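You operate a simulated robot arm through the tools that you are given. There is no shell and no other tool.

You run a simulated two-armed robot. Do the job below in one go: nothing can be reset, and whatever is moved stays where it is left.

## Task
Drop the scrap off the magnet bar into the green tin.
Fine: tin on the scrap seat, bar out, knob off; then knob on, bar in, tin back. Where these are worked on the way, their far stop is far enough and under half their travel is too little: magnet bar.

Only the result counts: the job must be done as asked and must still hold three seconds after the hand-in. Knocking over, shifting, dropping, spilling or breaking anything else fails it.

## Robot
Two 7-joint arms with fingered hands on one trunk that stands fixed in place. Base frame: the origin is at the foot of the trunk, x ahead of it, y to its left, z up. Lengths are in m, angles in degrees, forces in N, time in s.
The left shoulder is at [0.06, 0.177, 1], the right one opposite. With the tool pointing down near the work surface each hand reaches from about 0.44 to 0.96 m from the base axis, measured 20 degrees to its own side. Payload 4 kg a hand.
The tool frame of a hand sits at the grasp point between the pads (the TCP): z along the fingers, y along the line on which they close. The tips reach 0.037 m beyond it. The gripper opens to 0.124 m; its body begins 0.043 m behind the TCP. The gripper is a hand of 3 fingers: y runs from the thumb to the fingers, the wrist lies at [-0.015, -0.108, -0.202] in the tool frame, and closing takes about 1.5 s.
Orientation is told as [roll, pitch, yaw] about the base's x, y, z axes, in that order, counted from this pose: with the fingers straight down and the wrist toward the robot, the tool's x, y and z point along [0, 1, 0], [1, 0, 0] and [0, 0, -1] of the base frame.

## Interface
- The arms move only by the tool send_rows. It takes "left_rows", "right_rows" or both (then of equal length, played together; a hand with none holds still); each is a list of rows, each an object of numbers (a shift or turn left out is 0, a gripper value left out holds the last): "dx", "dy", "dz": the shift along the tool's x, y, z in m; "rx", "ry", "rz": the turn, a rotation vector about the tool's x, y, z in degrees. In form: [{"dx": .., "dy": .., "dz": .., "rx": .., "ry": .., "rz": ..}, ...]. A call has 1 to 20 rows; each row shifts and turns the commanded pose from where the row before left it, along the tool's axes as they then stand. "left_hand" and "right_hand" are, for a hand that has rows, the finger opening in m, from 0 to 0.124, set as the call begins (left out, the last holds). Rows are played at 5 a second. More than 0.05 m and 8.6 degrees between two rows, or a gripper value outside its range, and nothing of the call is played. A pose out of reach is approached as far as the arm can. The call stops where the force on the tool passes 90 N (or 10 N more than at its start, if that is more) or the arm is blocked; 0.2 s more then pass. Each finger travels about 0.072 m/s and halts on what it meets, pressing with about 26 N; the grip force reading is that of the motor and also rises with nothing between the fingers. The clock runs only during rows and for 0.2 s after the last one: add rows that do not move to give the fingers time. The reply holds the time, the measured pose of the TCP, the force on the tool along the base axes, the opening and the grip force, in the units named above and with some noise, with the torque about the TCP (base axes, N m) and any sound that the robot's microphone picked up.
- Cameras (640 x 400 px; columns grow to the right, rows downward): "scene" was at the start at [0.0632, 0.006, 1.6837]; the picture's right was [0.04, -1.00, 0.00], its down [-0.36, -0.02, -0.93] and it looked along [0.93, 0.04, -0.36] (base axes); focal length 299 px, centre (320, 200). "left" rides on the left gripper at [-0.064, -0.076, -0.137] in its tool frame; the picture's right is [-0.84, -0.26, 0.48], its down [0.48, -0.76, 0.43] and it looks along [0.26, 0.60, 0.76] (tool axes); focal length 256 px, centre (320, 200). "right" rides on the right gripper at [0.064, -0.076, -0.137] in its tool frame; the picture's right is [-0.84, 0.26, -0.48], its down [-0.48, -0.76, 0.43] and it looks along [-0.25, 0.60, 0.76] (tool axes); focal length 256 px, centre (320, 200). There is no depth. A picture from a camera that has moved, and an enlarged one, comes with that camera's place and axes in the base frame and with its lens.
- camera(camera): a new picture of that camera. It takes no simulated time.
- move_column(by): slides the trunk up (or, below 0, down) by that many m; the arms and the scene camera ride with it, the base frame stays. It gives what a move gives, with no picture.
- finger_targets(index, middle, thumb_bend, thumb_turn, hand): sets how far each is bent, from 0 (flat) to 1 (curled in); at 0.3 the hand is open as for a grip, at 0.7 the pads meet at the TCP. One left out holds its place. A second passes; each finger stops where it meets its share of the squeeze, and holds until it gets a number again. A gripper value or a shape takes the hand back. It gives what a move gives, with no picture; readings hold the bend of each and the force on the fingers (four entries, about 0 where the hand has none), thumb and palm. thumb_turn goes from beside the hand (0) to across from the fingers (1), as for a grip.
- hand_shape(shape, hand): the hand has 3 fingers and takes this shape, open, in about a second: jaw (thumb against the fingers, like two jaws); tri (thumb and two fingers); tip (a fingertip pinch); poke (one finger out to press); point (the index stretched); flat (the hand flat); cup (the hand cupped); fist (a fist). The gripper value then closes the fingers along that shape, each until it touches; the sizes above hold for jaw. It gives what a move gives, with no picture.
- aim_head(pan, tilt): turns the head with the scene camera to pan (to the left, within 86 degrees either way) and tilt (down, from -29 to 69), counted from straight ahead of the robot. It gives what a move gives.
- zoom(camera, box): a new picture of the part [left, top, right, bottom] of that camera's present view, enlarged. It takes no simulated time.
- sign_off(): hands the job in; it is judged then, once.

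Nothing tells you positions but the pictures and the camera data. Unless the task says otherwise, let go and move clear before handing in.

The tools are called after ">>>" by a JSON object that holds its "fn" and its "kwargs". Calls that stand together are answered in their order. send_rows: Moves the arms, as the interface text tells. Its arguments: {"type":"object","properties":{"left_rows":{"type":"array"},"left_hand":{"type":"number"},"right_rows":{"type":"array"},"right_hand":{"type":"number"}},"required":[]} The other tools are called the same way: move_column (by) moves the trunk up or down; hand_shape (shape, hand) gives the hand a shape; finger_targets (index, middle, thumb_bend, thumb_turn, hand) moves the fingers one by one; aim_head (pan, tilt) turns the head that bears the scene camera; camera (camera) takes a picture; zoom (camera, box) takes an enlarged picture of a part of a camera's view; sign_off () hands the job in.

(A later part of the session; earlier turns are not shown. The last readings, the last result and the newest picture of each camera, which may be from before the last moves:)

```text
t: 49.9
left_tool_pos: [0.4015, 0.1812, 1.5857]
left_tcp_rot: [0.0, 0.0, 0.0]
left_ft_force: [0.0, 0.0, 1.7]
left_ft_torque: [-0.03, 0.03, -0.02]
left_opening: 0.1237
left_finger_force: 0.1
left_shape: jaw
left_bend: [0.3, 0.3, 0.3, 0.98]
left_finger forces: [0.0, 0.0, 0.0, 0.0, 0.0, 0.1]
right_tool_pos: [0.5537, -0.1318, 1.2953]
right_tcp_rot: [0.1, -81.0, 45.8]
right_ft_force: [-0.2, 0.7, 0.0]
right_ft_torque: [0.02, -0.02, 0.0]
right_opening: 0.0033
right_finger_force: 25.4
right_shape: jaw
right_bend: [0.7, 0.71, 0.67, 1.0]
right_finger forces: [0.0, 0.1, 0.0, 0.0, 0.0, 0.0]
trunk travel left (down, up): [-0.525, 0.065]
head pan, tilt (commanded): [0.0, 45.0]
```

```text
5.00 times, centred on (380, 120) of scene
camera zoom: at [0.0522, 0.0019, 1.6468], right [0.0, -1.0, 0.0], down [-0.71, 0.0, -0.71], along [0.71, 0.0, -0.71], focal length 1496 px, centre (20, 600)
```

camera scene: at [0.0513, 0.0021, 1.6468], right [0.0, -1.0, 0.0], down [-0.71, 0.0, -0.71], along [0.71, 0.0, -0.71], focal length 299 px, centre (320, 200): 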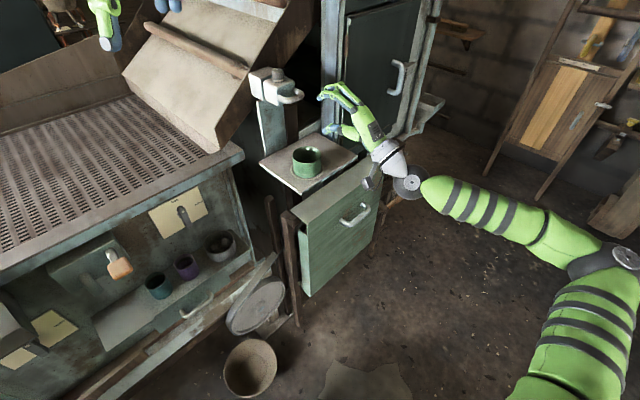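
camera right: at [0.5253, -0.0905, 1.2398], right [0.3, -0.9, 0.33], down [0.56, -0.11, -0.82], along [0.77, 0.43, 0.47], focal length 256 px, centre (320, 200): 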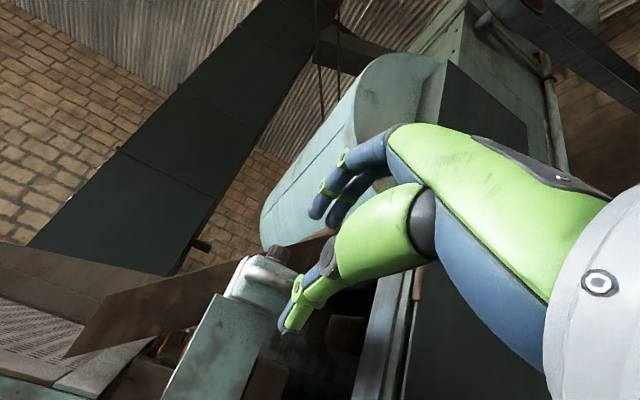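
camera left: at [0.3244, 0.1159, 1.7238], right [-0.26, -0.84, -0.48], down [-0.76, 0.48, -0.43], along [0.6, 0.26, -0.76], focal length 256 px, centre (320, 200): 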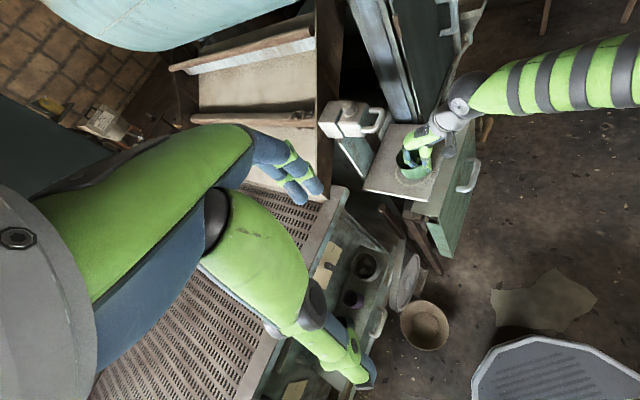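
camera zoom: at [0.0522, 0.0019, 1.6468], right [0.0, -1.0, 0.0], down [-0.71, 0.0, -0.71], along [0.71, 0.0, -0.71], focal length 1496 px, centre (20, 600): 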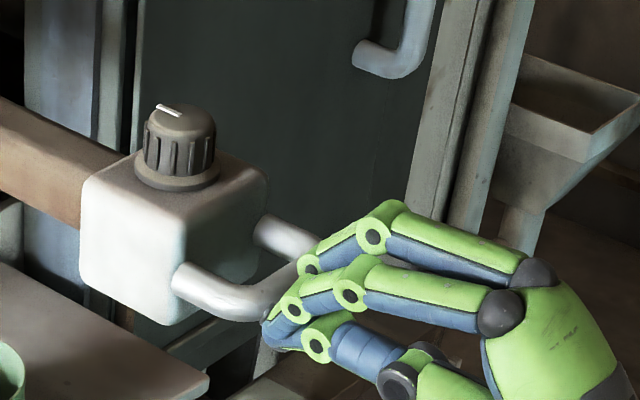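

The bar is at its far stop: the pull met about 15 N of resistance and the block didn't move further. I'll let go, back off, rise and turn the hand fingers-down to work the knob.

>>> {"fn": "send_rows", "kwargs": {"right_rows": [{}, {}, {}, {"dz": -0.025}, {"dz": -0.025}, {"dy": 0.0395, "dz": -0.00625}, {"dy": 0.0395, "dz": -0.00625}, {"dy": 0.0395, "dz": -0.00625}, {"dy": 0.0395, "dz": -0.00625}, {}], "right_hand": 0.06}}

>>> {"fn": "send_rows", "kwargs": {"right_rows": [{"rx": 8.1}, {"rx": 8.1}, {"rx": 8.1}, {"rx": 8.1}, {"rx": 8.1}, {"rx": 8.1}, {"rx": 8.1}, {"rx": 8.1}, {"rx": 8.1}, {"rx": 8.1}, {}]}}

>>> {"fn": "camera", "kwargs": {"camera": "scene"}}

>>> {"fn": "camera", "kwargs": {"camera": "right"}}

```text
t: 52.1
left_tool_pos: [0.4011, 0.1808, 1.5867]
left_tcp_rot: [0.0, -0.1, 0.1]
left_ft_force: [0.0, 0.3, -0.3]
left_ft_torque: [-0.01, -0.02, 0.01]
left_opening: 0.1236
left_finger_force: 0.1
left_shape: jaw
left_bend: [0.3, 0.3, 0.3, 0.98]
left_finger forces: [0.0, 0.1, 0.1, 0.0, 0.1, 0.0]
right_tool_pos: [0.5191, -0.167, 1.4621]
right_tcp_rot: [0.1, -81.0, 45.9]
right_ft_force: [1.0, -0.2, 0.0]
right_ft_torque: [0.0, -0.01, -0.04]
right_opening: 0.06
right_finger_force: 0.1
right_shape: jaw
right_bend: [0.43, 0.46, 0.56, 1.0]
right_finger forces: [0.0, 0.0, 0.0, 0.1, 0.0, 0.1]
trunk travel left (down, up): [-0.525, 0.065]
head pan, tilt (commanded): [0.0, 45.0]
```

```text
t: 54.5
left_tool_pos: [0.4063, 0.1744, 1.5864]
left_tcp_rot: [0.2, 0.1, 0.0]
left_ft_force: [0.2, -1.1, 0.0]
left_ft_torque: [0.04, -0.03, 0.01]
left_opening: 0.1236
left_finger_force: 0.1
left_shape: jaw
left_bend: [0.3, 0.3, 0.3, 0.98]
left_finger forces: [0.1, 0.0, 0.0, 0.1, 0.0, 0.2]
right_tool_pos: [0.5191, -0.1647, 1.4638]
right_tcp_rot: [0.1, -0.2, 46.9]
right_ft_force: [2.3, -7.5, -3.0]
right_ft_torque: [0.74, 0.31, 0.09]
right_opening: 0.06
right_finger_force: 0.0
right_shape: jaw
right_bend: [0.43, 0.46, 0.56, 1.0]
right_finger forces: [0.0, 0.0, 0.0, 0.0, 0.0, 0.0]
trunk travel left (down, up): [-0.525, 0.065]
head pan, tilt (commanded): [0.0, 45.0]
```

```text
taken
camera scene: at [0.0559, -0.0034, 1.6465], right [0.0, -1.0, 0.0], down [-0.71, 0.0, -0.71], along [0.71, 0.0, -0.71], focal length 299 px, centre (320, 200)
```

scene: 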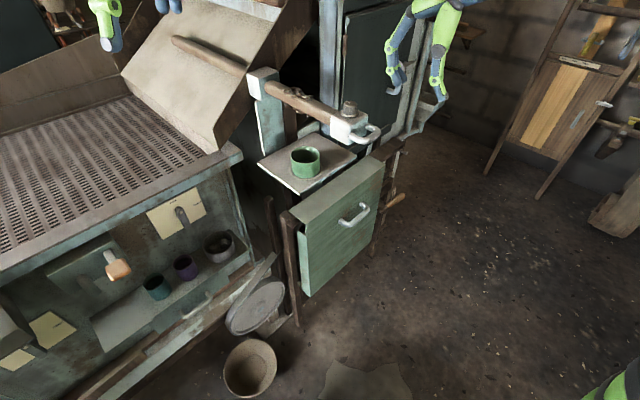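

```text
taken
camera right: at [0.4218, -0.1766, 1.599], right [0.79, -0.39, 0.48], down [-0.17, -0.88, -0.44], along [0.6, 0.27, -0.76], focal length 256 px, centre (320, 200)
```

right: 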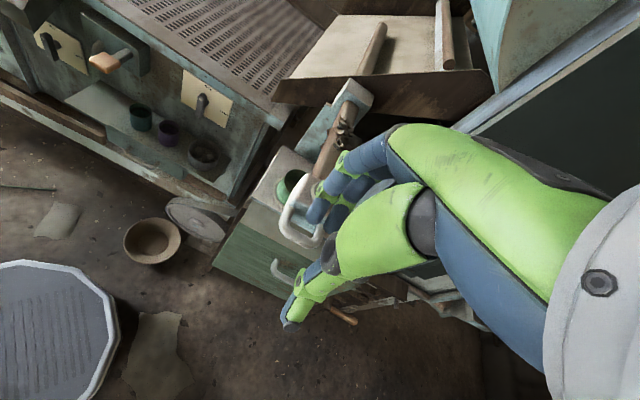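

>>> {"fn": "send_rows", "kwargs": {"right_rows": [{}, {}, {}]}}

```text
t: 55.3
left_tool_pos: [0.4014, 0.1819, 1.5855]
left_tcp_rot: [0.0, 0.0, 0.0]
left_ft_force: [-0.4, -0.3, -0.4]
left_ft_torque: [0.02, -0.01, 0.01]
left_opening: 0.1237
left_finger_force: 0.1
left_shape: jaw
left_bend: [0.3, 0.3, 0.3, 0.98]
left_finger forces: [0.1, 0.0, 0.1, 0.1, 0.0, 0.0]
right_tool_pos: [0.5192, -0.1655, 1.4619]
right_tcp_rot: [0.0, 0.0, 46.0]
right_ft_force: [-0.6, -0.2, 0.1]
right_ft_torque: [0.03, 0.07, 0.0]
right_opening: 0.06
right_finger_force: 0.0
right_shape: jaw
right_bend: [0.43, 0.46, 0.56, 1.0]
right_finger forces: [0.0, 0.0, 0.0, 0.0, 0.0, 0.0]
trunk travel left (down, up): [-0.525, 0.065]
head pan, tilt (commanded): [0.0, 45.0]
```

That was only sway, and it has settled. Now I'll measure the knob precisely from the scene and right cameras.

>>> {"fn": "zoom", "kwargs": {"camera": "scene", "box": [320, 85, 400, 145]}}

>>> {"fn": "zoom", "kwargs": {"camera": "left", "box": [420, 80, 520, 160]}}

>>> {"fn": "zoom", "kwargs": {"camera": "scene", "box": [240, 60, 360, 190]}}

```text
6.67 times, centred on (360, 115) of scene
camera zoom: at [0.0517, 0.0022, 1.6467], right [0.0, -1.0, 0.0], down [-0.71, 0.0, -0.71], along [0.71, 0.0, -0.71], focal length 1994 px, centre (53, 767)
```

zoom: 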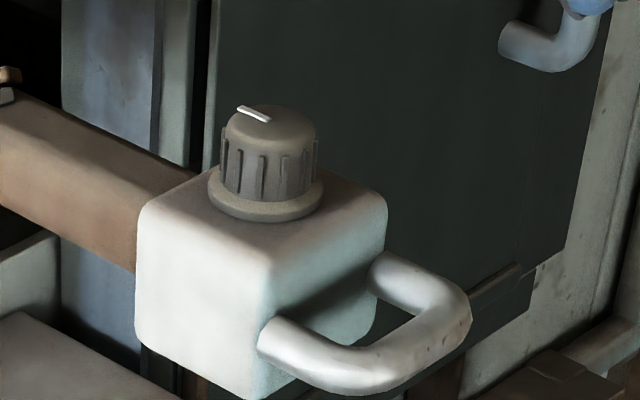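

```text
5.00 times, centred on (470, 120) of left
camera zoom: at [0.3248, 0.1165, 1.7237], right [-0.26, -0.84, -0.48], down [-0.76, 0.48, -0.43], along [0.6, 0.26, -0.76], focal length 1280 px, centre (-430, 600)
```

zoom: 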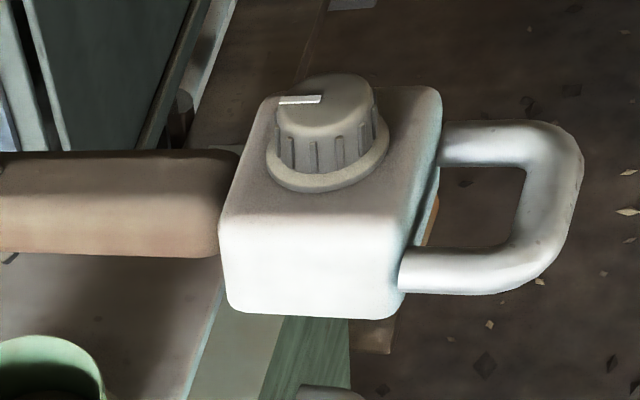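

```text
3.08 times, centred on (300, 125) of scene
camera zoom: at [0.0517, 0.0022, 1.6467], right [0.0, -1.0, 0.0], down [-0.71, 0.0, -0.71], along [0.71, 0.0, -0.71], focal length 920 px, centre (382, 431)
```

zoom: 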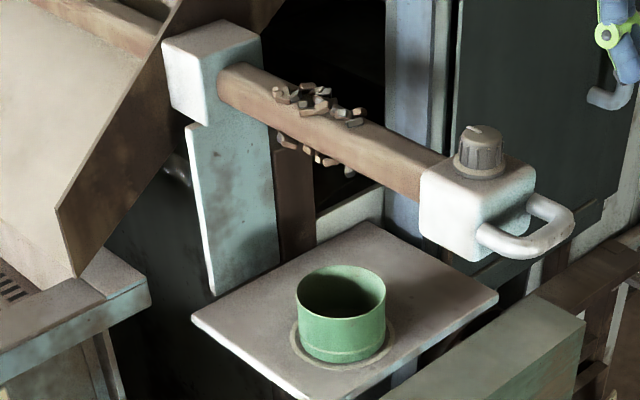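

The knob centre is at about (0.649, -0.068), its top at z≈1.341 and the block top at z≈1.317, with the pointer aimed inward along the bar. I'll place the right hand above it, fingers down, with the knob nested between the two fingers and the thumb.

>>> {"fn": "send_rows", "kwargs": {"right_rows": [{"rz": 6.5}, {"rz": 6.5}, {"rz": 6.5}, {"rz": 6.5}, {"dx": 0.01212, "dy": 0.03102, "dz": 0.0084}, {"dx": 0.01212, "dy": 0.03102, "dz": 0.0084}, {"dx": 0.01212, "dy": 0.03102, "dz": 0.0084}, {"dx": 0.01212, "dy": 0.03102, "dz": 0.0084}, {"dx": 0.01212, "dy": 0.03102, "dz": 0.0084}, {}, {}]}}

>>> {"fn": "zoom", "kwargs": {"camera": "scene", "box": [310, 60, 430, 140]}}

>>> {"fn": "zoom", "kwargs": {"camera": "left", "box": [420, 80, 540, 160]}}

>>> {"fn": "camera", "kwargs": {"camera": "right"}}

```text
t: 57.7
left_tool_pos: [0.4013, 0.1809, 1.5851]
left_tcp_rot: [0.0, -0.1, 0.1]
left_ft_force: [0.4, 0.7, 0.4]
left_ft_torque: [0.04, 0.05, -0.01]
left_opening: 0.1234
left_finger_force: 0.1
left_shape: jaw
left_bend: [0.3, 0.3, 0.3, 0.98]
left_finger forces: [0.1, 0.0, 0.0, 0.1, 0.0, 0.0]
right_tool_pos: [0.6431, -0.0559, 1.4207]
right_tcp_rot: [0.1, 0.0, 20.1]
right_ft_force: [0.0, -0.1, 0.2]
right_ft_torque: [-0.03, -0.01, -0.03]
right_opening: 0.0599
right_finger_force: 0.1
right_shape: jaw
right_bend: [0.43, 0.46, 0.56, 1.0]
right_finger forces: [0.0, 0.0, 0.0, 0.1, 0.0, 0.1]
trunk travel left (down, up): [-0.525, 0.065]
head pan, tilt (commanded): [0.0, 45.0]
```

```text
5.00 times, centred on (370, 100) of scene
camera zoom: at [0.0521, 0.0023, 1.6467], right [0.0, -1.0, 0.0], down [-0.71, 0.0, -0.71], along [0.71, 0.0, -0.71], focal length 1496 px, centre (70, 700)
```

zoom: 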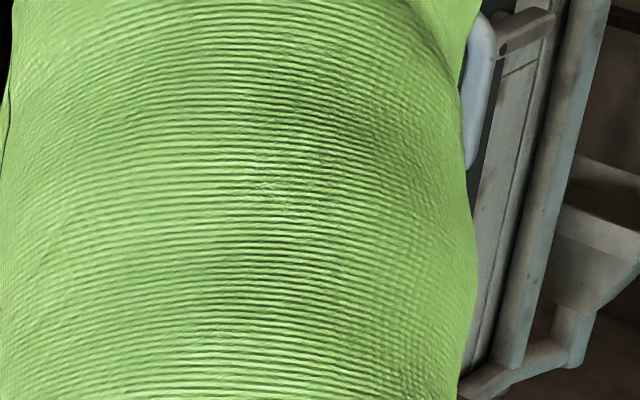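

```text
5.00 times, centred on (480, 120) of left
camera zoom: at [0.3254, 0.1166, 1.7235], right [-0.26, -0.84, -0.48], down [-0.76, 0.48, -0.43], along [0.6, 0.26, -0.76], focal length 1280 px, centre (-480, 600)
```

zoom: 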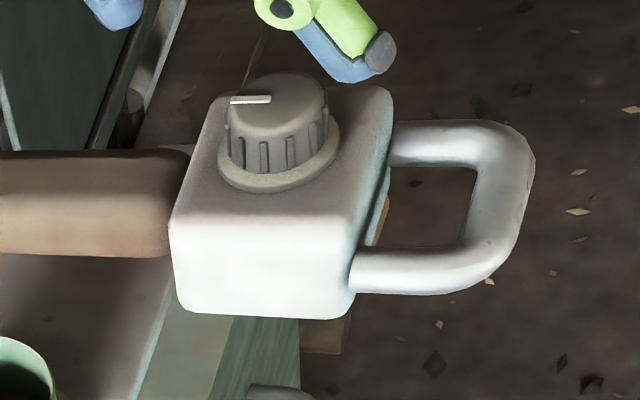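

```text
taken
camera right: at [0.5517, -0.0208, 1.5566], right [0.53, -0.7, 0.48], down [-0.55, -0.71, -0.43], along [0.65, -0.04, -0.76], focal length 256 px, centre (320, 200)
```

right: 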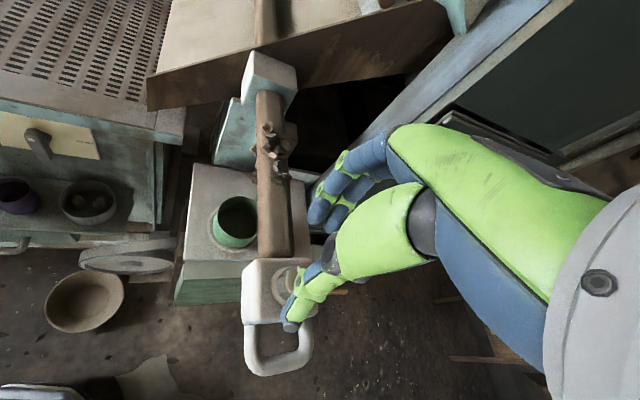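

>>> {"fn": "send_rows", "kwargs": {"right_rows": [{"dz": 0.0125, "dy": 0.0003}, {"dz": 0.0125, "dy": 0.0003}, {"dz": 0.0125, "dy": 0.0003}, {"dz": 0.0115, "dy": 0.0003}, {}]}}

>>> {"fn": "zoom", "kwargs": {"camera": "left", "box": [420, 70, 540, 160]}}

```text
t: 58.9
left_tool_pos: [0.4006, 0.1816, 1.586]
left_tcp_rot: [-0.1, 0.0, 0.0]
left_ft_force: [0.5, -0.7, 1.0]
left_ft_torque: [0.01, 0.01, 0.0]
left_opening: 0.1239
left_finger_force: 0.1
left_shape: jaw
left_bend: [0.3, 0.3, 0.3, 0.98]
left_finger forces: [0.0, 0.0, 0.0, 0.1, 0.0, 0.0]
right_tool_pos: [0.6441, -0.0557, 1.3704]
right_tcp_rot: [0.0, 0.0, 20.0]
right_ft_force: [-0.2, 0.3, 0.4]
right_ft_torque: [0.02, -0.03, -0.03]
right_opening: 0.0599
right_finger_force: 0.1
right_shape: jaw
right_bend: [0.43, 0.46, 0.56, 1.0]
right_finger forces: [0.0, 0.0, 0.0, 0.0, 0.0, 0.0]
trunk travel left (down, up): [-0.525, 0.065]
head pan, tilt (commanded): [0.0, 45.0]
```

```text
4.44 times, centred on (480, 115) of left
camera zoom: at [0.3248, 0.1164, 1.7237], right [-0.26, -0.84, -0.48], down [-0.76, 0.48, -0.43], along [0.6, 0.26, -0.76], focal length 1138 px, centre (-391, 578)
```

zoom: 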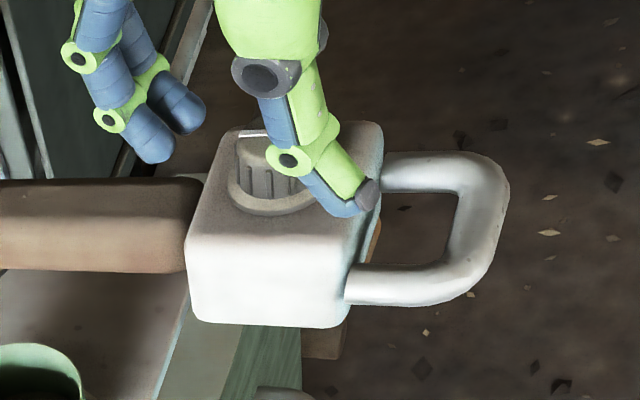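

>>> {"fn": "send_rows", "kwargs": {"right_rows": [{}, {}, {}, {}, {}, {}, {}], "right_hand": 0.0}}

>>> {"fn": "zoom", "kwargs": {"camera": "left", "box": [420, 70, 540, 160]}}

```text
t: 60.5
left_tool_pos: [0.4001, 0.1837, 1.585]
left_tcp_rot: [0.0, 0.0, 0.0]
left_ft_force: [0.5, -0.1, -0.1]
left_ft_torque: [-0.01, 0.01, 0.02]
left_opening: 0.124
left_finger_force: 0.0
left_shape: jaw
left_bend: [0.3, 0.3, 0.3, 0.98]
left_finger forces: [0.0, 0.0, 0.0, 0.1, 0.0, 0.1]
right_tool_pos: [0.644, -0.0545, 1.3709]
right_tcp_rot: [0.0, 0.0, 20.0]
right_ft_force: [-3.6, 4.5, 0.5]
right_ft_torque: [0.24, 0.05, -0.03]
right_opening: 0.0027
right_finger_force: 26.1
right_shape: jaw
right_bend: [0.7, 0.6, 0.69, 1.0]
right_finger forces: [0.1, 9.2, 0.0, 0.0, 0.0, 0.0]
trunk travel left (down, up): [-0.525, 0.065]
head pan, tilt (commanded): [0.0, 45.0]
```

```text
4.44 times, centred on (480, 115) of left
camera zoom: at [0.3242, 0.1174, 1.7237], right [-0.26, -0.84, -0.48], down [-0.76, 0.48, -0.44], along [0.6, 0.26, -0.76], focal length 1138 px, centre (-391, 578)
```

zoom: 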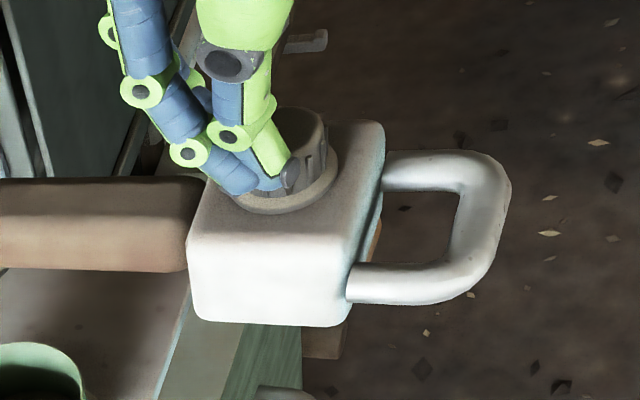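

The index and thumb met beside the knob and only the middle finger touched it, so the pinch line sits about 2 cm off. I'll open, shift and try again.

>>> {"fn": "send_rows", "kwargs": {"right_rows": [{}, {}, {}, {}, {"dz": -0.015}, {"dz": -0.015}, {}], "right_hand": 0.06}}

>>> {"fn": "zoom", "kwargs": {"camera": "left", "box": [420, 70, 540, 160]}}

```text
t: 62.1
left_tool_pos: [0.4007, 0.1805, 1.5859]
left_tcp_rot: [0.0, 0.0, 0.0]
left_ft_force: [0.0, -0.5, 0.2]
left_ft_torque: [0.02, 0.03, -0.01]
left_opening: 0.1237
left_finger_force: 0.0
left_shape: jaw
left_bend: [0.3, 0.3, 0.3, 0.98]
left_finger forces: [0.0, 0.0, 0.0, 0.0, 0.0, 0.0]
right_tool_pos: [0.6437, -0.055, 1.4006]
right_tcp_rot: [0.1, 0.0, 20.0]
right_ft_force: [-0.1, -0.1, 0.5]
right_ft_torque: [0.0, -0.02, -0.03]
right_opening: 0.0595
right_finger_force: 0.0
right_shape: jaw
right_bend: [0.43, 0.46, 0.56, 1.0]
right_finger forces: [0.0, 0.1, 0.0, 0.0, 0.1, 0.1]
trunk travel left (down, up): [-0.525, 0.065]
head pan, tilt (commanded): [0.0, 45.0]
```

```text
4.44 times, centred on (480, 115) of left
camera zoom: at [0.3249, 0.1164, 1.7237], right [-0.26, -0.84, -0.48], down [-0.76, 0.48, -0.43], along [0.6, 0.26, -0.76], focal length 1138 px, centre (-391, 578)
```

zoom: 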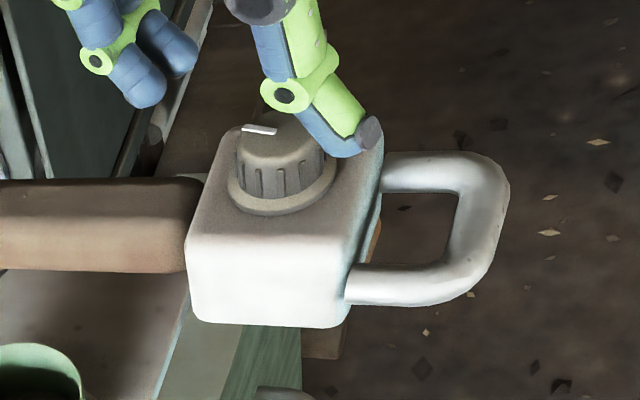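

The middle finger's touch turned the knob slightly clockwise seen from above, so clockwise must be the free direction toward "off". I'll centre the tool point right on the knob, pre-turn the hand to about 50° and re-grip.

>>> {"fn": "send_rows", "kwargs": {"right_rows": [{"dx": -0.0075, "dy": 0.0006}, {"dx": -0.0075, "dy": 0.0006}, {"rz": -7.5}, {"rz": -7.5}, {"rz": -7.5}, {"rz": -7.5}, {}, {}]}}

>>> {"fn": "zoom", "kwargs": {"camera": "left", "box": [420, 70, 540, 160]}}

>>> {"fn": "camera", "kwargs": {"camera": "right"}}

```text
t: 63.9
left_tool_pos: [0.4019, 0.1814, 1.5857]
left_tcp_rot: [0.0, -0.1, -0.1]
left_ft_force: [0.3, 0.1, -0.6]
left_ft_torque: [0.0, -0.03, 0.01]
left_opening: 0.1239
left_finger_force: 0.1
left_shape: jaw
left_bend: [0.3, 0.3, 0.3, 0.98]
left_finger forces: [0.1, 0.1, 0.0, 0.1, 0.0, 0.0]
right_tool_pos: [0.6516, -0.0698, 1.4025]
right_tcp_rot: [0.1, -0.1, 50.1]
right_ft_force: [0.2, -0.7, 0.5]
right_ft_torque: [-0.02, 0.06, 0.02]
right_opening: 0.0597
right_finger_force: 0.1
right_shape: jaw
right_bend: [0.43, 0.46, 0.56, 1.0]
right_finger forces: [0.0, 0.0, 0.0, 0.0, 0.0, 0.0]
trunk travel left (down, up): [-0.525, 0.065]
head pan, tilt (commanded): [0.0, 45.0]
```

```text
4.44 times, centred on (480, 115) of left
camera zoom: at [0.3251, 0.1162, 1.7236], right [-0.26, -0.84, -0.48], down [-0.76, 0.48, -0.43], along [0.6, 0.26, -0.76], focal length 1138 px, centre (-391, 578)
```

zoom: 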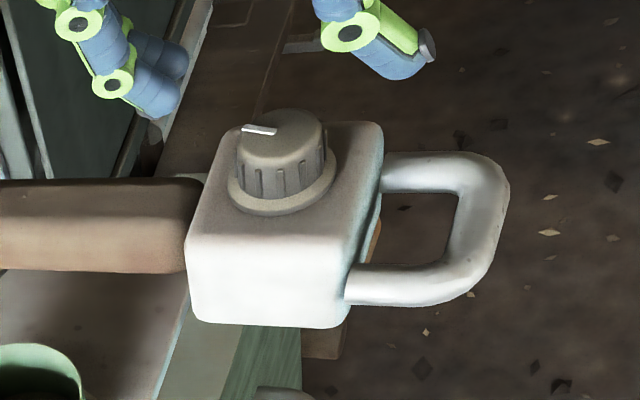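

```text
taken
camera right: at [0.5545, -0.0862, 1.5378], right [0.81, -0.34, 0.48], down [-0.12, -0.89, -0.43], along [0.58, 0.29, -0.76], focal length 256 px, centre (320, 200)
```

right: 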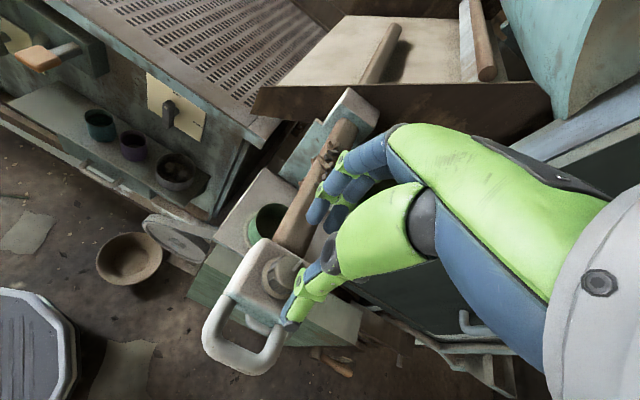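

>>> {"fn": "zoom", "kwargs": {"camera": "right", "box": [240, 220, 340, 320]}}

>>> {"fn": "send_rows", "kwargs": {"right_rows": [{"dz": 0.011}, {"dz": 0.011}, {"dz": 0.01}, {}]}}

>>> {"fn": "zoom", "kwargs": {"camera": "left", "box": [420, 70, 540, 160]}}

```text
4.00 times, centred on (290, 270) of right
camera zoom: at [0.5545, -0.0862, 1.5378], right [0.81, -0.34, 0.48], down [-0.12, -0.89, -0.43], along [0.58, 0.29, -0.76], focal length 1024 px, centre (440, -80)
```

zoom: 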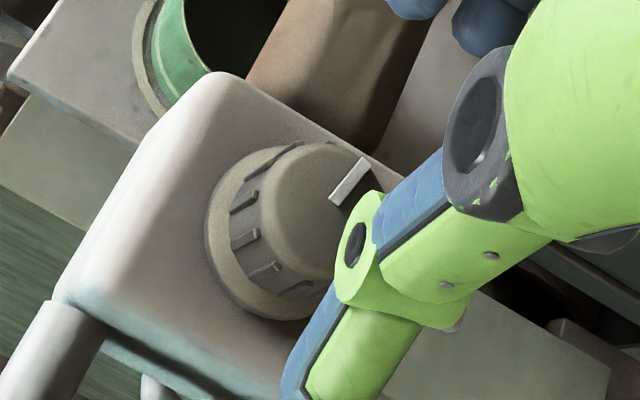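

```text
t: 64.9
left_tool_pos: [0.4007, 0.1812, 1.5857]
left_tcp_rot: [0.0, 0.0, -0.1]
left_ft_force: [0.5, 0.6, 0.8]
left_ft_torque: [0.04, -0.01, 0.04]
left_opening: 0.1234
left_finger_force: 0.0
left_shape: jaw
left_bend: [0.3, 0.3, 0.3, 0.98]
left_finger forces: [0.1, 0.1, 0.0, 0.1, 0.0, 0.1]
right_tool_pos: [0.6506, -0.0703, 1.3701]
right_tcp_rot: [0.0, -0.1, 50.1]
right_ft_force: [0.6, 0.8, -0.6]
right_ft_torque: [0.01, -0.03, 0.0]
right_opening: 0.0599
right_finger_force: 0.2
right_shape: jaw
right_bend: [0.43, 0.46, 0.56, 1.0]
right_finger forces: [0.1, 0.1, 0.1, 0.0, 0.1, 0.0]
trunk travel left (down, up): [-0.525, 0.065]
head pan, tilt (commanded): [0.0, 45.0]
```

```text
4.44 times, centred on (480, 115) of left
camera zoom: at [0.3248, 0.1162, 1.7237], right [-0.26, -0.84, -0.48], down [-0.76, 0.48, -0.43], along [0.6, 0.26, -0.76], focal length 1138 px, centre (-391, 578)
```

zoom: 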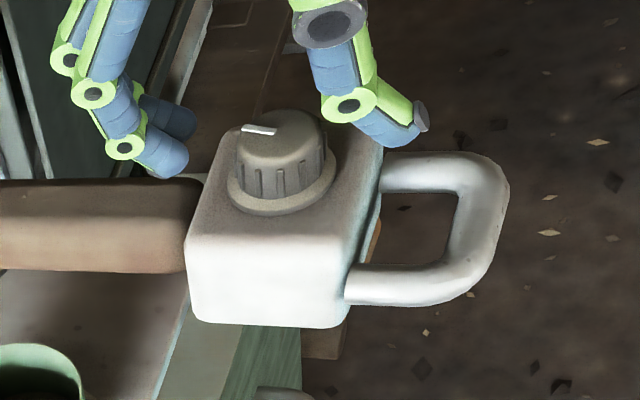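

>>> {"fn": "send_rows", "kwargs": {"right_rows": [{}, {}, {}, {}, {}, {}, {}], "right_hand": 0.0}}

>>> {"fn": "zoom", "kwargs": {"camera": "left", "box": [420, 70, 540, 160]}}

```text
t: 66.5
left_tool_pos: [0.4001, 0.1811, 1.5871]
left_tcp_rot: [-0.1, -0.1, 0.0]
left_ft_force: [0.0, 0.6, -1.1]
left_ft_torque: [-0.01, 0.0, 0.0]
left_opening: 0.1235
left_finger_force: 0.0
left_shape: jaw
left_bend: [0.3, 0.3, 0.3, 0.98]
left_finger forces: [0.1, 0.1, 0.1, 0.0, 0.1, 0.1]
right_tool_pos: [0.6507, -0.0702, 1.3695]
right_tcp_rot: [-0.1, 0.1, 50.2]
right_ft_force: [-1.4, 0.8, 3.8]
right_ft_torque: [0.01, 0.05, 0.01]
right_opening: 0.021
right_finger_force: 26.2
right_shape: jaw
right_bend: [0.61, 0.62, 0.65, 1.0]
right_finger forces: [14.7, 8.9, 0.0, 0.1, 23.2, 0.1]
trunk travel left (down, up): [-0.525, 0.065]
head pan, tilt (commanded): [0.0, 45.0]
```

```text
4.44 times, centred on (480, 115) of left
camera zoom: at [0.3243, 0.1166, 1.7238], right [-0.26, -0.84, -0.48], down [-0.76, 0.48, -0.43], along [0.6, 0.26, -0.76], focal length 1138 px, centre (-391, 578)
```

zoom: 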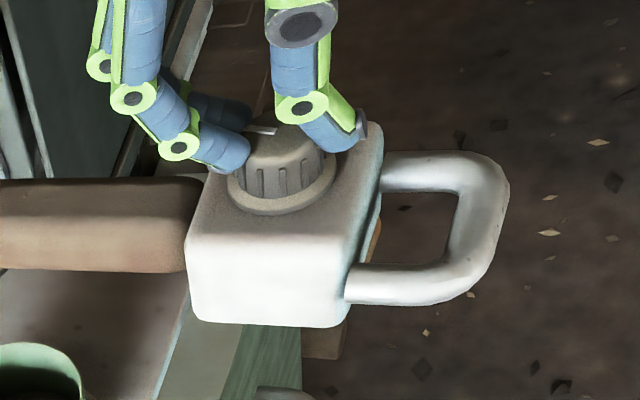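

That's a good three-point grip. I'll turn the knob clockwise as seen from above, watching the torque.

>>> {"fn": "send_rows", "kwargs": {"right_rows": [{"rz": 6}, {"rz": 6}, {"rz": 6}, {"rz": 6}, {}]}}

>>> {"fn": "zoom", "kwargs": {"camera": "left", "box": [420, 70, 540, 160]}}

```text
t: 67.7
left_tool_pos: [0.4001, 0.1816, 1.5864]
left_tcp_rot: [-0.2, -0.1, 0.0]
left_ft_force: [-0.4, -0.4, 0.5]
left_ft_torque: [-0.02, 0.01, 0.03]
left_opening: 0.1235
left_finger_force: 0.1
left_shape: jaw
left_bend: [0.3, 0.3, 0.3, 0.98]
left_finger forces: [0.1, 0.0, 0.0, 0.1, 0.1, 0.0]
right_tool_pos: [0.6504, -0.0685, 1.3694]
right_tcp_rot: [0.1, 0.0, 25.9]
right_ft_force: [-1.3, 2.3, 2.8]
right_ft_torque: [0.08, 0.04, 0.0]
right_opening: 0.0207
right_finger_force: 25.9
right_shape: jaw
right_bend: [0.61, 0.62, 0.65, 1.0]
right_finger forces: [14.8, 8.7, 0.1, 0.0, 23.7, 0.1]
trunk travel left (down, up): [-0.525, 0.065]
head pan, tilt (commanded): [0.0, 45.0]
```

```text
4.44 times, centred on (480, 115) of left
camera zoom: at [0.3243, 0.1168, 1.7238], right [-0.26, -0.84, -0.48], down [-0.76, 0.48, -0.43], along [0.6, 0.26, -0.76], focal length 1138 px, centre (-391, 578)
```

zoom: 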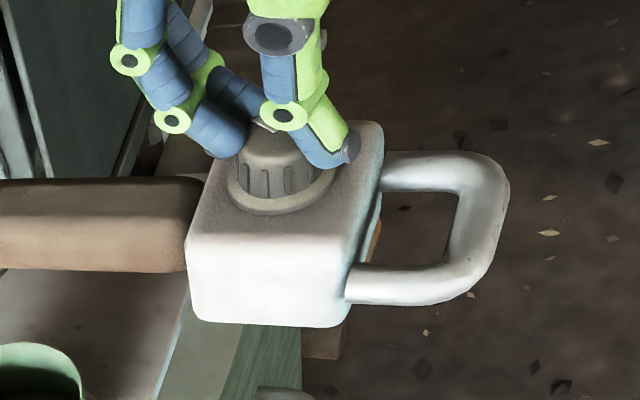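

>>> {"fn": "send_rows", "kwargs": {"right_rows": [{"rz": 6}, {"rz": 6}, {"rz": 6}, {"rz": 6}, {}]}}

>>> {"fn": "zoom", "kwargs": {"camera": "left", "box": [300, 60, 540, 210]}}

```text
t: 68.9
left_tool_pos: [0.4003, 0.1813, 1.5856]
left_tcp_rot: [0.0, 0.0, -0.1]
left_ft_force: [0.8, 0.3, -0.1]
left_ft_torque: [-0.01, 0.04, 0.02]
left_opening: 0.1236
left_finger_force: 0.2
left_shape: jaw
left_bend: [0.3, 0.3, 0.3, 0.98]
left_finger forces: [0.0, 0.0, 0.1, 0.1, 0.1, 0.0]
right_tool_pos: [0.6504, -0.0687, 1.3697]
right_tcp_rot: [0.0, 0.0, 2.0]
right_ft_force: [-1.9, 1.9, 5.0]
right_ft_torque: [0.08, 0.07, -0.03]
right_opening: 0.0207
right_finger_force: 25.2
right_shape: jaw
right_bend: [0.61, 0.62, 0.65, 1.0]
right_finger forces: [14.4, 8.6, 0.0, 0.0, 24.2, 0.1]
trunk travel left (down, up): [-0.525, 0.065]
head pan, tilt (commanded): [0.0, 45.0]
```

```text
2.67 times, centred on (420, 135) of left
camera zoom: at [0.3243, 0.1168, 1.7238], right [-0.26, -0.84, -0.48], down [-0.76, 0.48, -0.44], along [0.6, 0.26, -0.76], focal length 683 px, centre (53, 373)
```

zoom: 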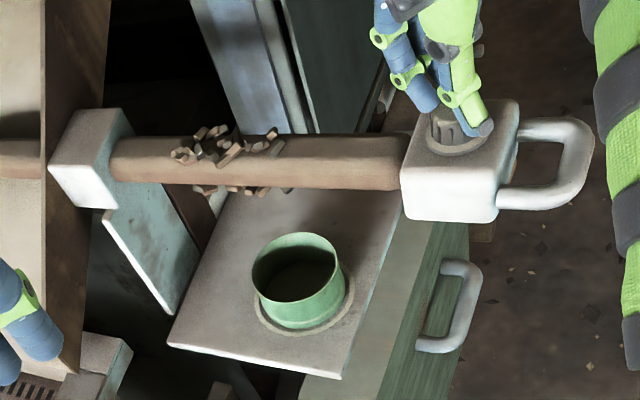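

>>> {"fn": "send_rows", "kwargs": {"right_rows": [{"rz": 6}, {"rz": 6}, {"rz": 6}, {"rz": 6}, {}]}}

>>> {"fn": "zoom", "kwargs": {"camera": "left", "box": [300, 60, 540, 210]}}

```text
t: 70.1
left_tool_pos: [0.4007, 0.1813, 1.5858]
left_tcp_rot: [0.0, 0.0, 0.0]
left_ft_force: [-0.7, 0.2, -0.1]
left_ft_torque: [-0.04, -0.01, -0.04]
left_opening: 0.1237
left_finger_force: 0.0
left_shape: jaw
left_bend: [0.3, 0.3, 0.3, 0.98]
left_finger forces: [0.0, 0.1, 0.0, 0.1, 0.0, 0.0]
right_tool_pos: [0.6507, -0.0714, 1.3697]
right_tcp_rot: [0.1, 0.0, -18.7]
right_ft_force: [-0.1, 0.2, 9.2]
right_ft_torque: [0.01, 0.05, -0.02]
right_opening: 0.0205
right_finger_force: 26.6
right_shape: jaw
right_bend: [0.62, 0.62, 0.65, 1.0]
right_finger forces: [15.1, 9.6, 0.1, 0.1, 25.6, 0.0]
right hand out of reach, approached as far as the arm can: row 4
trunk travel left (down, up): [-0.525, 0.065]
head pan, tilt (commanded): [0.0, 45.0]
```

```text
2.67 times, centred on (420, 135) of left
camera zoom: at [0.3242, 0.1168, 1.7238], right [-0.26, -0.84, -0.48], down [-0.76, 0.48, -0.44], along [0.6, 0.26, -0.76], focal length 683 px, centre (53, 373)
```

zoom: 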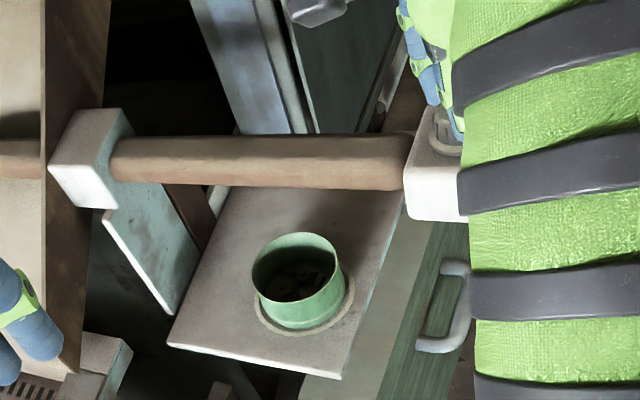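

The scrap has dropped: the bar is clean and the pieces are in the tin. Now I'll turn the knob back counter-clockwise to "on".

>>> {"fn": "send_rows", "kwargs": {"right_rows": [{"rz": -6}, {"rz": -6}, {"rz": -6}, {"rz": -6}, {"rz": -6}, {"rz": -6}, {}]}}

>>> {"fn": "zoom", "kwargs": {"camera": "left", "box": [300, 60, 540, 210]}}

```text
t: 71.7
left_tool_pos: [0.4004, 0.1817, 1.5866]
left_tcp_rot: [0.0, -0.1, 0.0]
left_ft_force: [0.5, 0.0, 0.8]
left_ft_torque: [-0.01, -0.02, -0.02]
left_opening: 0.1236
left_finger_force: 0.1
left_shape: jaw
left_bend: [0.3, 0.3, 0.3, 0.98]
left_finger forces: [0.0, 0.1, 0.1, 0.1, 0.0, 0.0]
right_tool_pos: [0.65, -0.069, 1.3696]
right_tcp_rot: [0.0, -0.1, 17.5]
right_ft_force: [-3.0, 0.8, 8.2]
right_ft_torque: [0.0, 0.12, 0.0]
right_opening: 0.0205
right_finger_force: 26.0
right_shape: jaw
right_bend: [0.62, 0.62, 0.65, 1.0]
right_finger forces: [14.4, 9.2, 0.1, 0.1, 25.7, 0.1]
trunk travel left (down, up): [-0.525, 0.065]
head pan, tilt (commanded): [0.0, 45.0]
```

```text
2.67 times, centred on (420, 135) of left
camera zoom: at [0.3239, 0.1165, 1.7239], right [-0.26, -0.84, -0.48], down [-0.76, 0.48, -0.44], along [0.6, 0.26, -0.76], focal length 683 px, centre (53, 373)
```

zoom: 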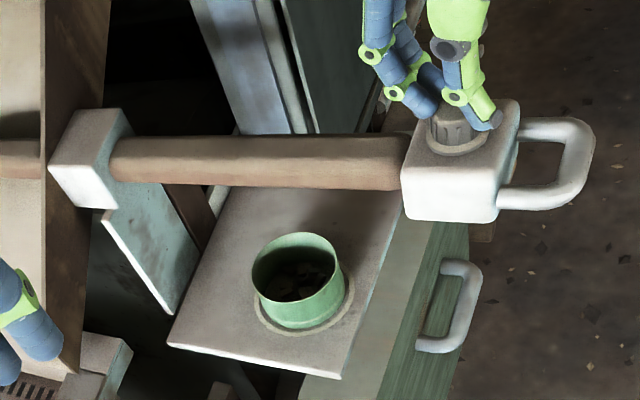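

>>> {"fn": "send_rows", "kwargs": {"right_rows": [{"rz": -6}, {"rz": -6}, {"rz": -6}, {"rz": -6}, {"rz": -6}, {"rz": -4}, {}]}}

>>> {"fn": "zoom", "kwargs": {"camera": "left", "box": [420, 70, 540, 160]}}

```text
t: 73.3
left_tool_pos: [0.3999, 0.1815, 1.5863]
left_tcp_rot: [0.0, 0.1, 0.0]
left_ft_force: [-0.2, -1.4, 0.5]
left_ft_torque: [0.03, -0.01, 0.01]
left_opening: 0.1236
left_finger_force: 0.1
left_shape: jaw
left_bend: [0.3, 0.3, 0.3, 0.98]
left_finger forces: [0.0, 0.0, 0.0, 0.0, 0.1, 0.0]
right_tool_pos: [0.6502, -0.0683, 1.371]
right_tcp_rot: [-0.2, 0.0, 51.5]
right_ft_force: [-2.5, 1.3, 8.3]
right_ft_torque: [0.04, 0.17, -0.02]
right_opening: 0.0205
right_finger_force: 26.4
right_shape: jaw
right_bend: [0.62, 0.62, 0.65, 1.0]
right_finger forces: [15.3, 9.1, 0.1, 0.0, 25.1, 0.1]
trunk travel left (down, up): [-0.525, 0.065]
head pan, tilt (commanded): [0.0, 45.0]
```

```text
4.44 times, centred on (480, 115) of left
camera zoom: at [0.3237, 0.1166, 1.7239], right [-0.26, -0.84, -0.48], down [-0.76, 0.48, -0.44], along [0.6, 0.26, -0.76], focal length 1138 px, centre (-391, 578)
```

zoom: 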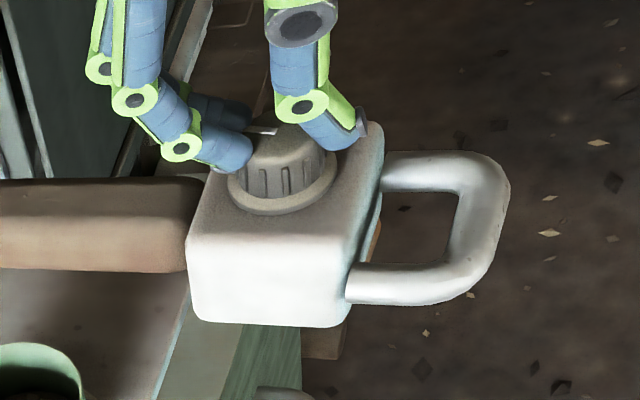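

>>> {"fn": "send_rows", "kwargs": {"right_rows": [{"rz": -5}, {"rz": -5}, {"rz": -4}, {}]}}

>>> {"fn": "zoom", "kwargs": {"camera": "left", "box": [420, 70, 540, 160]}}

```text
t: 74.3
left_tool_pos: [0.4009, 0.1803, 1.5866]
left_tcp_rot: [0.1, 0.1, 0.0]
left_ft_force: [0.2, 0.4, -0.3]
left_ft_torque: [-0.03, -0.01, 0.04]
left_opening: 0.1239
left_finger_force: 0.1
left_shape: jaw
left_bend: [0.3, 0.3, 0.3, 0.98]
left_finger forces: [0.0, 0.1, 0.1, 0.0, 0.1, 0.1]
right_tool_pos: [0.6496, -0.0693, 1.3702]
right_tcp_rot: [-0.1, 0.0, 65.3]
right_ft_force: [-0.1, 1.1, 10.9]
right_ft_torque: [0.03, 0.02, -0.1]
right_opening: 0.0204
right_finger_force: 25.8
right_shape: jaw
right_bend: [0.62, 0.62, 0.65, 1.0]
right_finger forces: [17.2, 8.7, 0.0, 0.0, 24.7, 0.0]
trunk travel left (down, up): [-0.525, 0.065]
head pan, tilt (commanded): [0.0, 45.0]
```

```text
4.44 times, centred on (480, 115) of left
camera zoom: at [0.324, 0.1166, 1.7239], right [-0.26, -0.84, -0.48], down [-0.76, 0.48, -0.44], along [0.6, 0.26, -0.76], focal length 1138 px, centre (-391, 578)
```

zoom: 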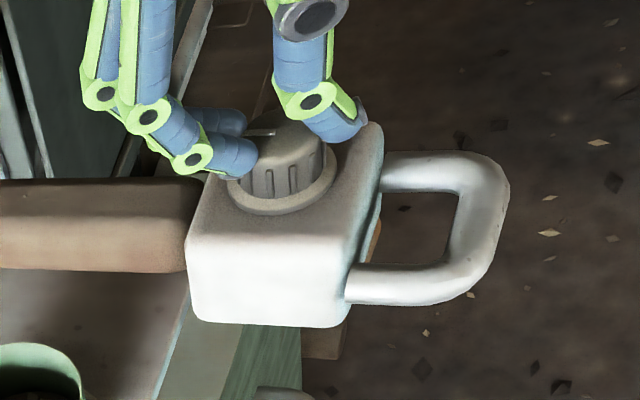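

>>> {"fn": "send_rows", "kwargs": {"right_rows": [{"rz": -4}, {"rz": -4}, {}]}}

>>> {"fn": "zoom", "kwargs": {"camera": "left", "box": [420, 70, 540, 160]}}

```text
t: 75.1
left_tool_pos: [0.4019, 0.1803, 1.5864]
left_tcp_rot: [0.0, 0.0, -0.1]
left_ft_force: [0.4, -0.7, 0.2]
left_ft_torque: [-0.01, 0.0, 0.0]
left_opening: 0.1237
left_finger_force: 0.1
left_shape: jaw
left_bend: [0.3, 0.3, 0.3, 0.98]
left_finger forces: [0.0, 0.1, 0.0, 0.0, 0.0, 0.0]
right_tool_pos: [0.6499, -0.0696, 1.3714]
right_tcp_rot: [-0.1, 0.0, 73.4]
right_ft_force: [2.4, -0.2, 13.3]
right_ft_torque: [-0.06, -0.04, -0.23]
right_opening: 0.0212
right_finger_force: 26.5
right_shape: jaw
right_bend: [0.61, 0.63, 0.65, 0.99]
right_finger forces: [17.6, 9.7, 0.0, 0.1, 27.4, 0.0]
trunk travel left (down, up): [-0.525, 0.065]
head pan, tilt (commanded): [0.0, 45.0]
```

```text
4.44 times, centred on (480, 115) of left
camera zoom: at [0.3243, 0.1163, 1.7238], right [-0.26, -0.84, -0.48], down [-0.76, 0.48, -0.43], along [0.6, 0.26, -0.76], focal length 1138 px, centre (-391, 578)
```

zoom: 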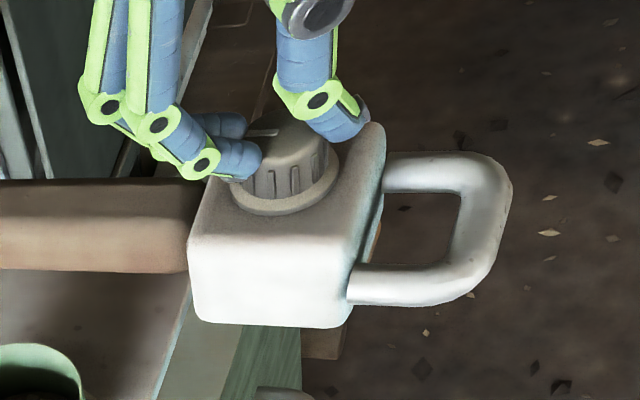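

The torque has risen to about 0.23 N·m and the pointer has stopped, so the knob is back at its "on" stop. I'll relax the twist, release and rise.

>>> {"fn": "send_rows", "kwargs": {"right_rows": [{"rz": 5}, {}]}}

>>> {"fn": "send_rows", "kwargs": {"right_rows": [{}, {}, {}, {}, {"dz": -0.015}, {"dz": -0.02}, {"dz": -0.03}, {"dz": -0.03}, {}], "right_hand": 0.06}}

>>> {"fn": "zoom", "kwargs": {"camera": "left", "box": [420, 70, 540, 160]}}

```text
t: 75.7
left_tool_pos: [0.3997, 0.1813, 1.5868]
left_tcp_rot: [-0.1, 0.0, 0.0]
left_ft_force: [-0.5, 0.4, -0.7]
left_ft_torque: [0.01, 0.05, -0.04]
left_opening: 0.1238
left_finger_force: 0.0
left_shape: jaw
left_bend: [0.3, 0.3, 0.3, 0.98]
left_finger forces: [0.0, 0.1, 0.0, 0.1, 0.1, 0.0]
right_tool_pos: [0.6498, -0.07, 1.3694]
right_tcp_rot: [0.0, 0.1, 68.3]
right_ft_force: [0.1, -1.1, 11.7]
right_ft_torque: [-0.07, 0.05, -0.1]
right_opening: 0.0208
right_finger_force: 26.4
right_shape: jaw
right_bend: [0.62, 0.63, 0.65, 1.0]
right_finger forces: [15.1, 10.6, 0.0, 0.0, 26.7, 0.1]
trunk travel left (down, up): [-0.525, 0.065]
head pan, tilt (commanded): [0.0, 45.0]
```

```text
t: 77.7
left_tool_pos: [0.4012, 0.1807, 1.5864]
left_tcp_rot: [-0.1, 0.1, 0.1]
left_ft_force: [1.0, -0.4, 0.1]
left_ft_torque: [-0.02, 0.02, 0.07]
left_opening: 0.1236
left_finger_force: 0.1
left_shape: jaw
left_bend: [0.3, 0.3, 0.3, 0.98]
left_finger forces: [0.0, 0.1, 0.1, 0.1, 0.0, 0.0]
right_tool_pos: [0.647, -0.0656, 1.4287]
right_tcp_rot: [-0.1, 0.1, 68.3]
right_ft_force: [-0.2, -0.1, 0.3]
right_ft_torque: [-0.02, 0.01, -0.02]
right_opening: 0.0594
right_finger_force: 0.0
right_shape: jaw
right_bend: [0.43, 0.46, 0.56, 1.0]
right_finger forces: [0.1, 0.0, 0.1, 0.0, 0.0, 0.0]
right hand out of reach, approached as far as the arm can: row 7, 8
trunk travel left (down, up): [-0.525, 0.065]
head pan, tilt (commanded): [0.0, 45.0]
```

```text
4.44 times, centred on (480, 115) of left
camera zoom: at [0.3245, 0.1161, 1.7238], right [-0.26, -0.84, -0.48], down [-0.76, 0.48, -0.43], along [0.6, 0.26, -0.76], focal length 1138 px, centre (-391, 578)
```

zoom: 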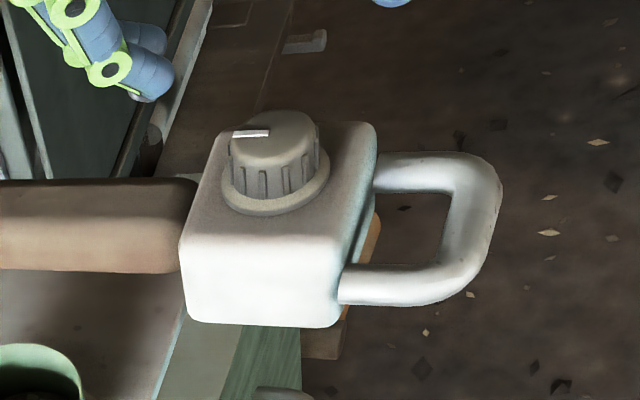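

The pointer is back at its original heading, so the knob is on. Now I'll bring the hand back out in front, turn it horizontal again and re-grip the handle to push the bar in.

>>> {"fn": "send_rows", "kwargs": {"right_rows": [{"dx": 0.0204, "dy": -0.0351, "dz": -0.004}, {"dx": 0.0204, "dy": -0.0351, "dz": -0.008}, {"dx": 0.0204, "dy": -0.0351, "dz": -0.01}, {"dx": 0.0204, "dy": -0.0351, "dz": -0.011}, {"rz": 7.43}, {"rz": 7.43}, {"rz": 7.43}, {}]}}

>>> {"fn": "send_rows", "kwargs": {"right_rows": [{"rx": -8.1}, {"rx": -8.1}, {"rx": -8.1}, {"rx": -8.1}, {"rx": -8.1}, {"rx": -8.1}, {"rx": -8.1}, {"rx": -8.1}, {"rx": -8.1}, {"rx": -8.1}, {}, {}, {}], "right_hand": 0.07}}

>>> {"fn": "camera", "kwargs": {"camera": "scene"}}

```text
t: 79.5
left_tool_pos: [0.4014, 0.1811, 1.5865]
left_tcp_rot: [0.0, 0.0, -0.1]
left_ft_force: [-0.5, 0.7, -0.1]
left_ft_torque: [-0.01, 0.02, 0.02]
left_opening: 0.1241
left_finger_force: 0.0
left_shape: jaw
left_bend: [0.3, 0.3, 0.3, 0.98]
left_finger forces: [0.0, 0.0, 0.0, 0.0, 0.1, 0.1]
right_tool_pos: [0.5198, -0.1679, 1.4614]
right_tcp_rot: [0.0, 0.1, 46.1]
right_ft_force: [-0.4, -0.2, -0.7]
right_ft_torque: [0.02, 0.02, 0.01]
right_opening: 0.0598
right_finger_force: 0.1
right_shape: jaw
right_bend: [0.43, 0.46, 0.56, 1.0]
right_finger forces: [0.0, 0.0, 0.0, 0.1, 0.0, 0.0]
trunk travel left (down, up): [-0.525, 0.065]
head pan, tilt (commanded): [0.0, 45.0]
```

```text
t: 82.3
left_tool_pos: [0.4014, 0.1803, 1.5855]
left_tcp_rot: [0.0, 0.0, 0.0]
left_ft_force: [0.3, -0.6, -0.2]
left_ft_torque: [-0.02, -0.01, 0.03]
left_opening: 0.1235
left_finger_force: 0.1
left_shape: jaw
left_bend: [0.3, 0.3, 0.3, 0.98]
left_finger forces: [0.1, 0.0, 0.0, 0.0, 0.0, 0.0]
right_tool_pos: [0.5185, -0.1652, 1.461]
right_tcp_rot: [-0.3, -81.1, 46.4]
right_ft_force: [0.6, -0.2, 0.2]
right_ft_torque: [0.01, 0.0, 0.01]
right_opening: 0.0699
right_finger_force: 0.0
right_shape: jaw
right_bend: [0.4, 0.43, 0.54, 0.99]
right_finger forces: [0.0, 0.1, 0.1, 0.1, 0.0, 0.0]
trunk travel left (down, up): [-0.525, 0.065]
head pan, tilt (commanded): [0.0, 45.0]
```

```text
taken
camera scene: at [0.0514, 0.0021, 1.6467], right [0.0, -1.0, 0.0], down [-0.71, 0.0, -0.71], along [0.71, 0.0, -0.71], focal length 299 px, centre (320, 200)
```

scene: 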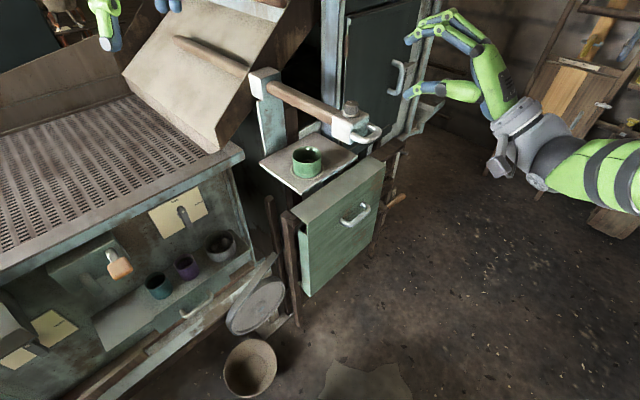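

>>> {"fn": "send_rows", "kwargs": {"right_rows": [{"dy": -0.0409, "dz": 0.0065}, {"dy": -0.0409, "dz": 0.0065}, {"dy": -0.0409, "dz": 0.0065}, {"dy": -0.0409, "dz": 0.0065}, {}, {"dz": 0.015, "dy": 0.0024}, {"dz": 0.015, "dy": 0.0024}, {"dz": 0.015, "dy": 0.0024}, {"dz": 0.0132, "dy": 0.0021}, {}]}}

>>> {"fn": "zoom", "kwargs": {"camera": "scene", "box": [320, 80, 440, 160]}}

```text
t: 84.5
left_tool_pos: [0.4005, 0.1806, 1.5861]
left_tcp_rot: [0.1, 0.1, -0.1]
left_ft_force: [0.3, -0.6, 0.3]
left_ft_torque: [0.01, 0.0, 0.0]
left_opening: 0.1237
left_finger_force: 0.0
left_shape: jaw
left_bend: [0.3, 0.3, 0.3, 0.98]
left_finger forces: [0.1, 0.1, 0.1, 0.0, 0.0, 0.0]
right_tool_pos: [0.561, -0.1229, 1.2961]
right_tcp_rot: [-0.1, -81.1, 46.3]
right_ft_force: [-0.8, 0.2, -0.2]
right_ft_torque: [-0.01, -0.01, -0.01]
right_opening: 0.0699
right_finger_force: 0.0
right_shape: jaw
right_bend: [0.39, 0.43, 0.54, 0.99]
right_finger forces: [0.0, 0.0, 0.0, 0.0, 0.0, 0.0]
trunk travel left (down, up): [-0.525, 0.065]
head pan, tilt (commanded): [0.0, 45.0]
```

```text
5.00 times, centred on (380, 120) of scene
camera zoom: at [0.0516, 0.0019, 1.6467], right [0.0, -1.0, 0.0], down [-0.71, 0.0, -0.71], along [0.71, 0.0, -0.71], focal length 1496 px, centre (20, 600)
```

zoom: 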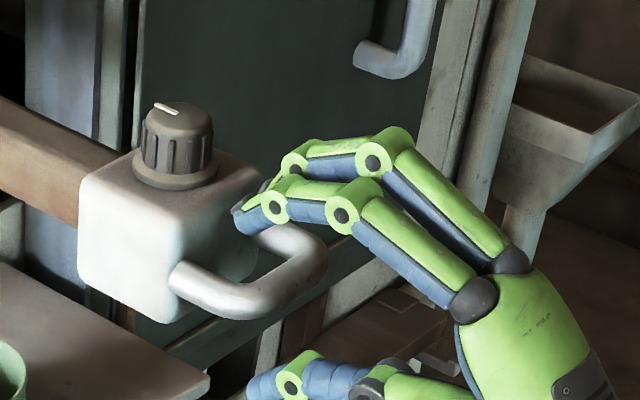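

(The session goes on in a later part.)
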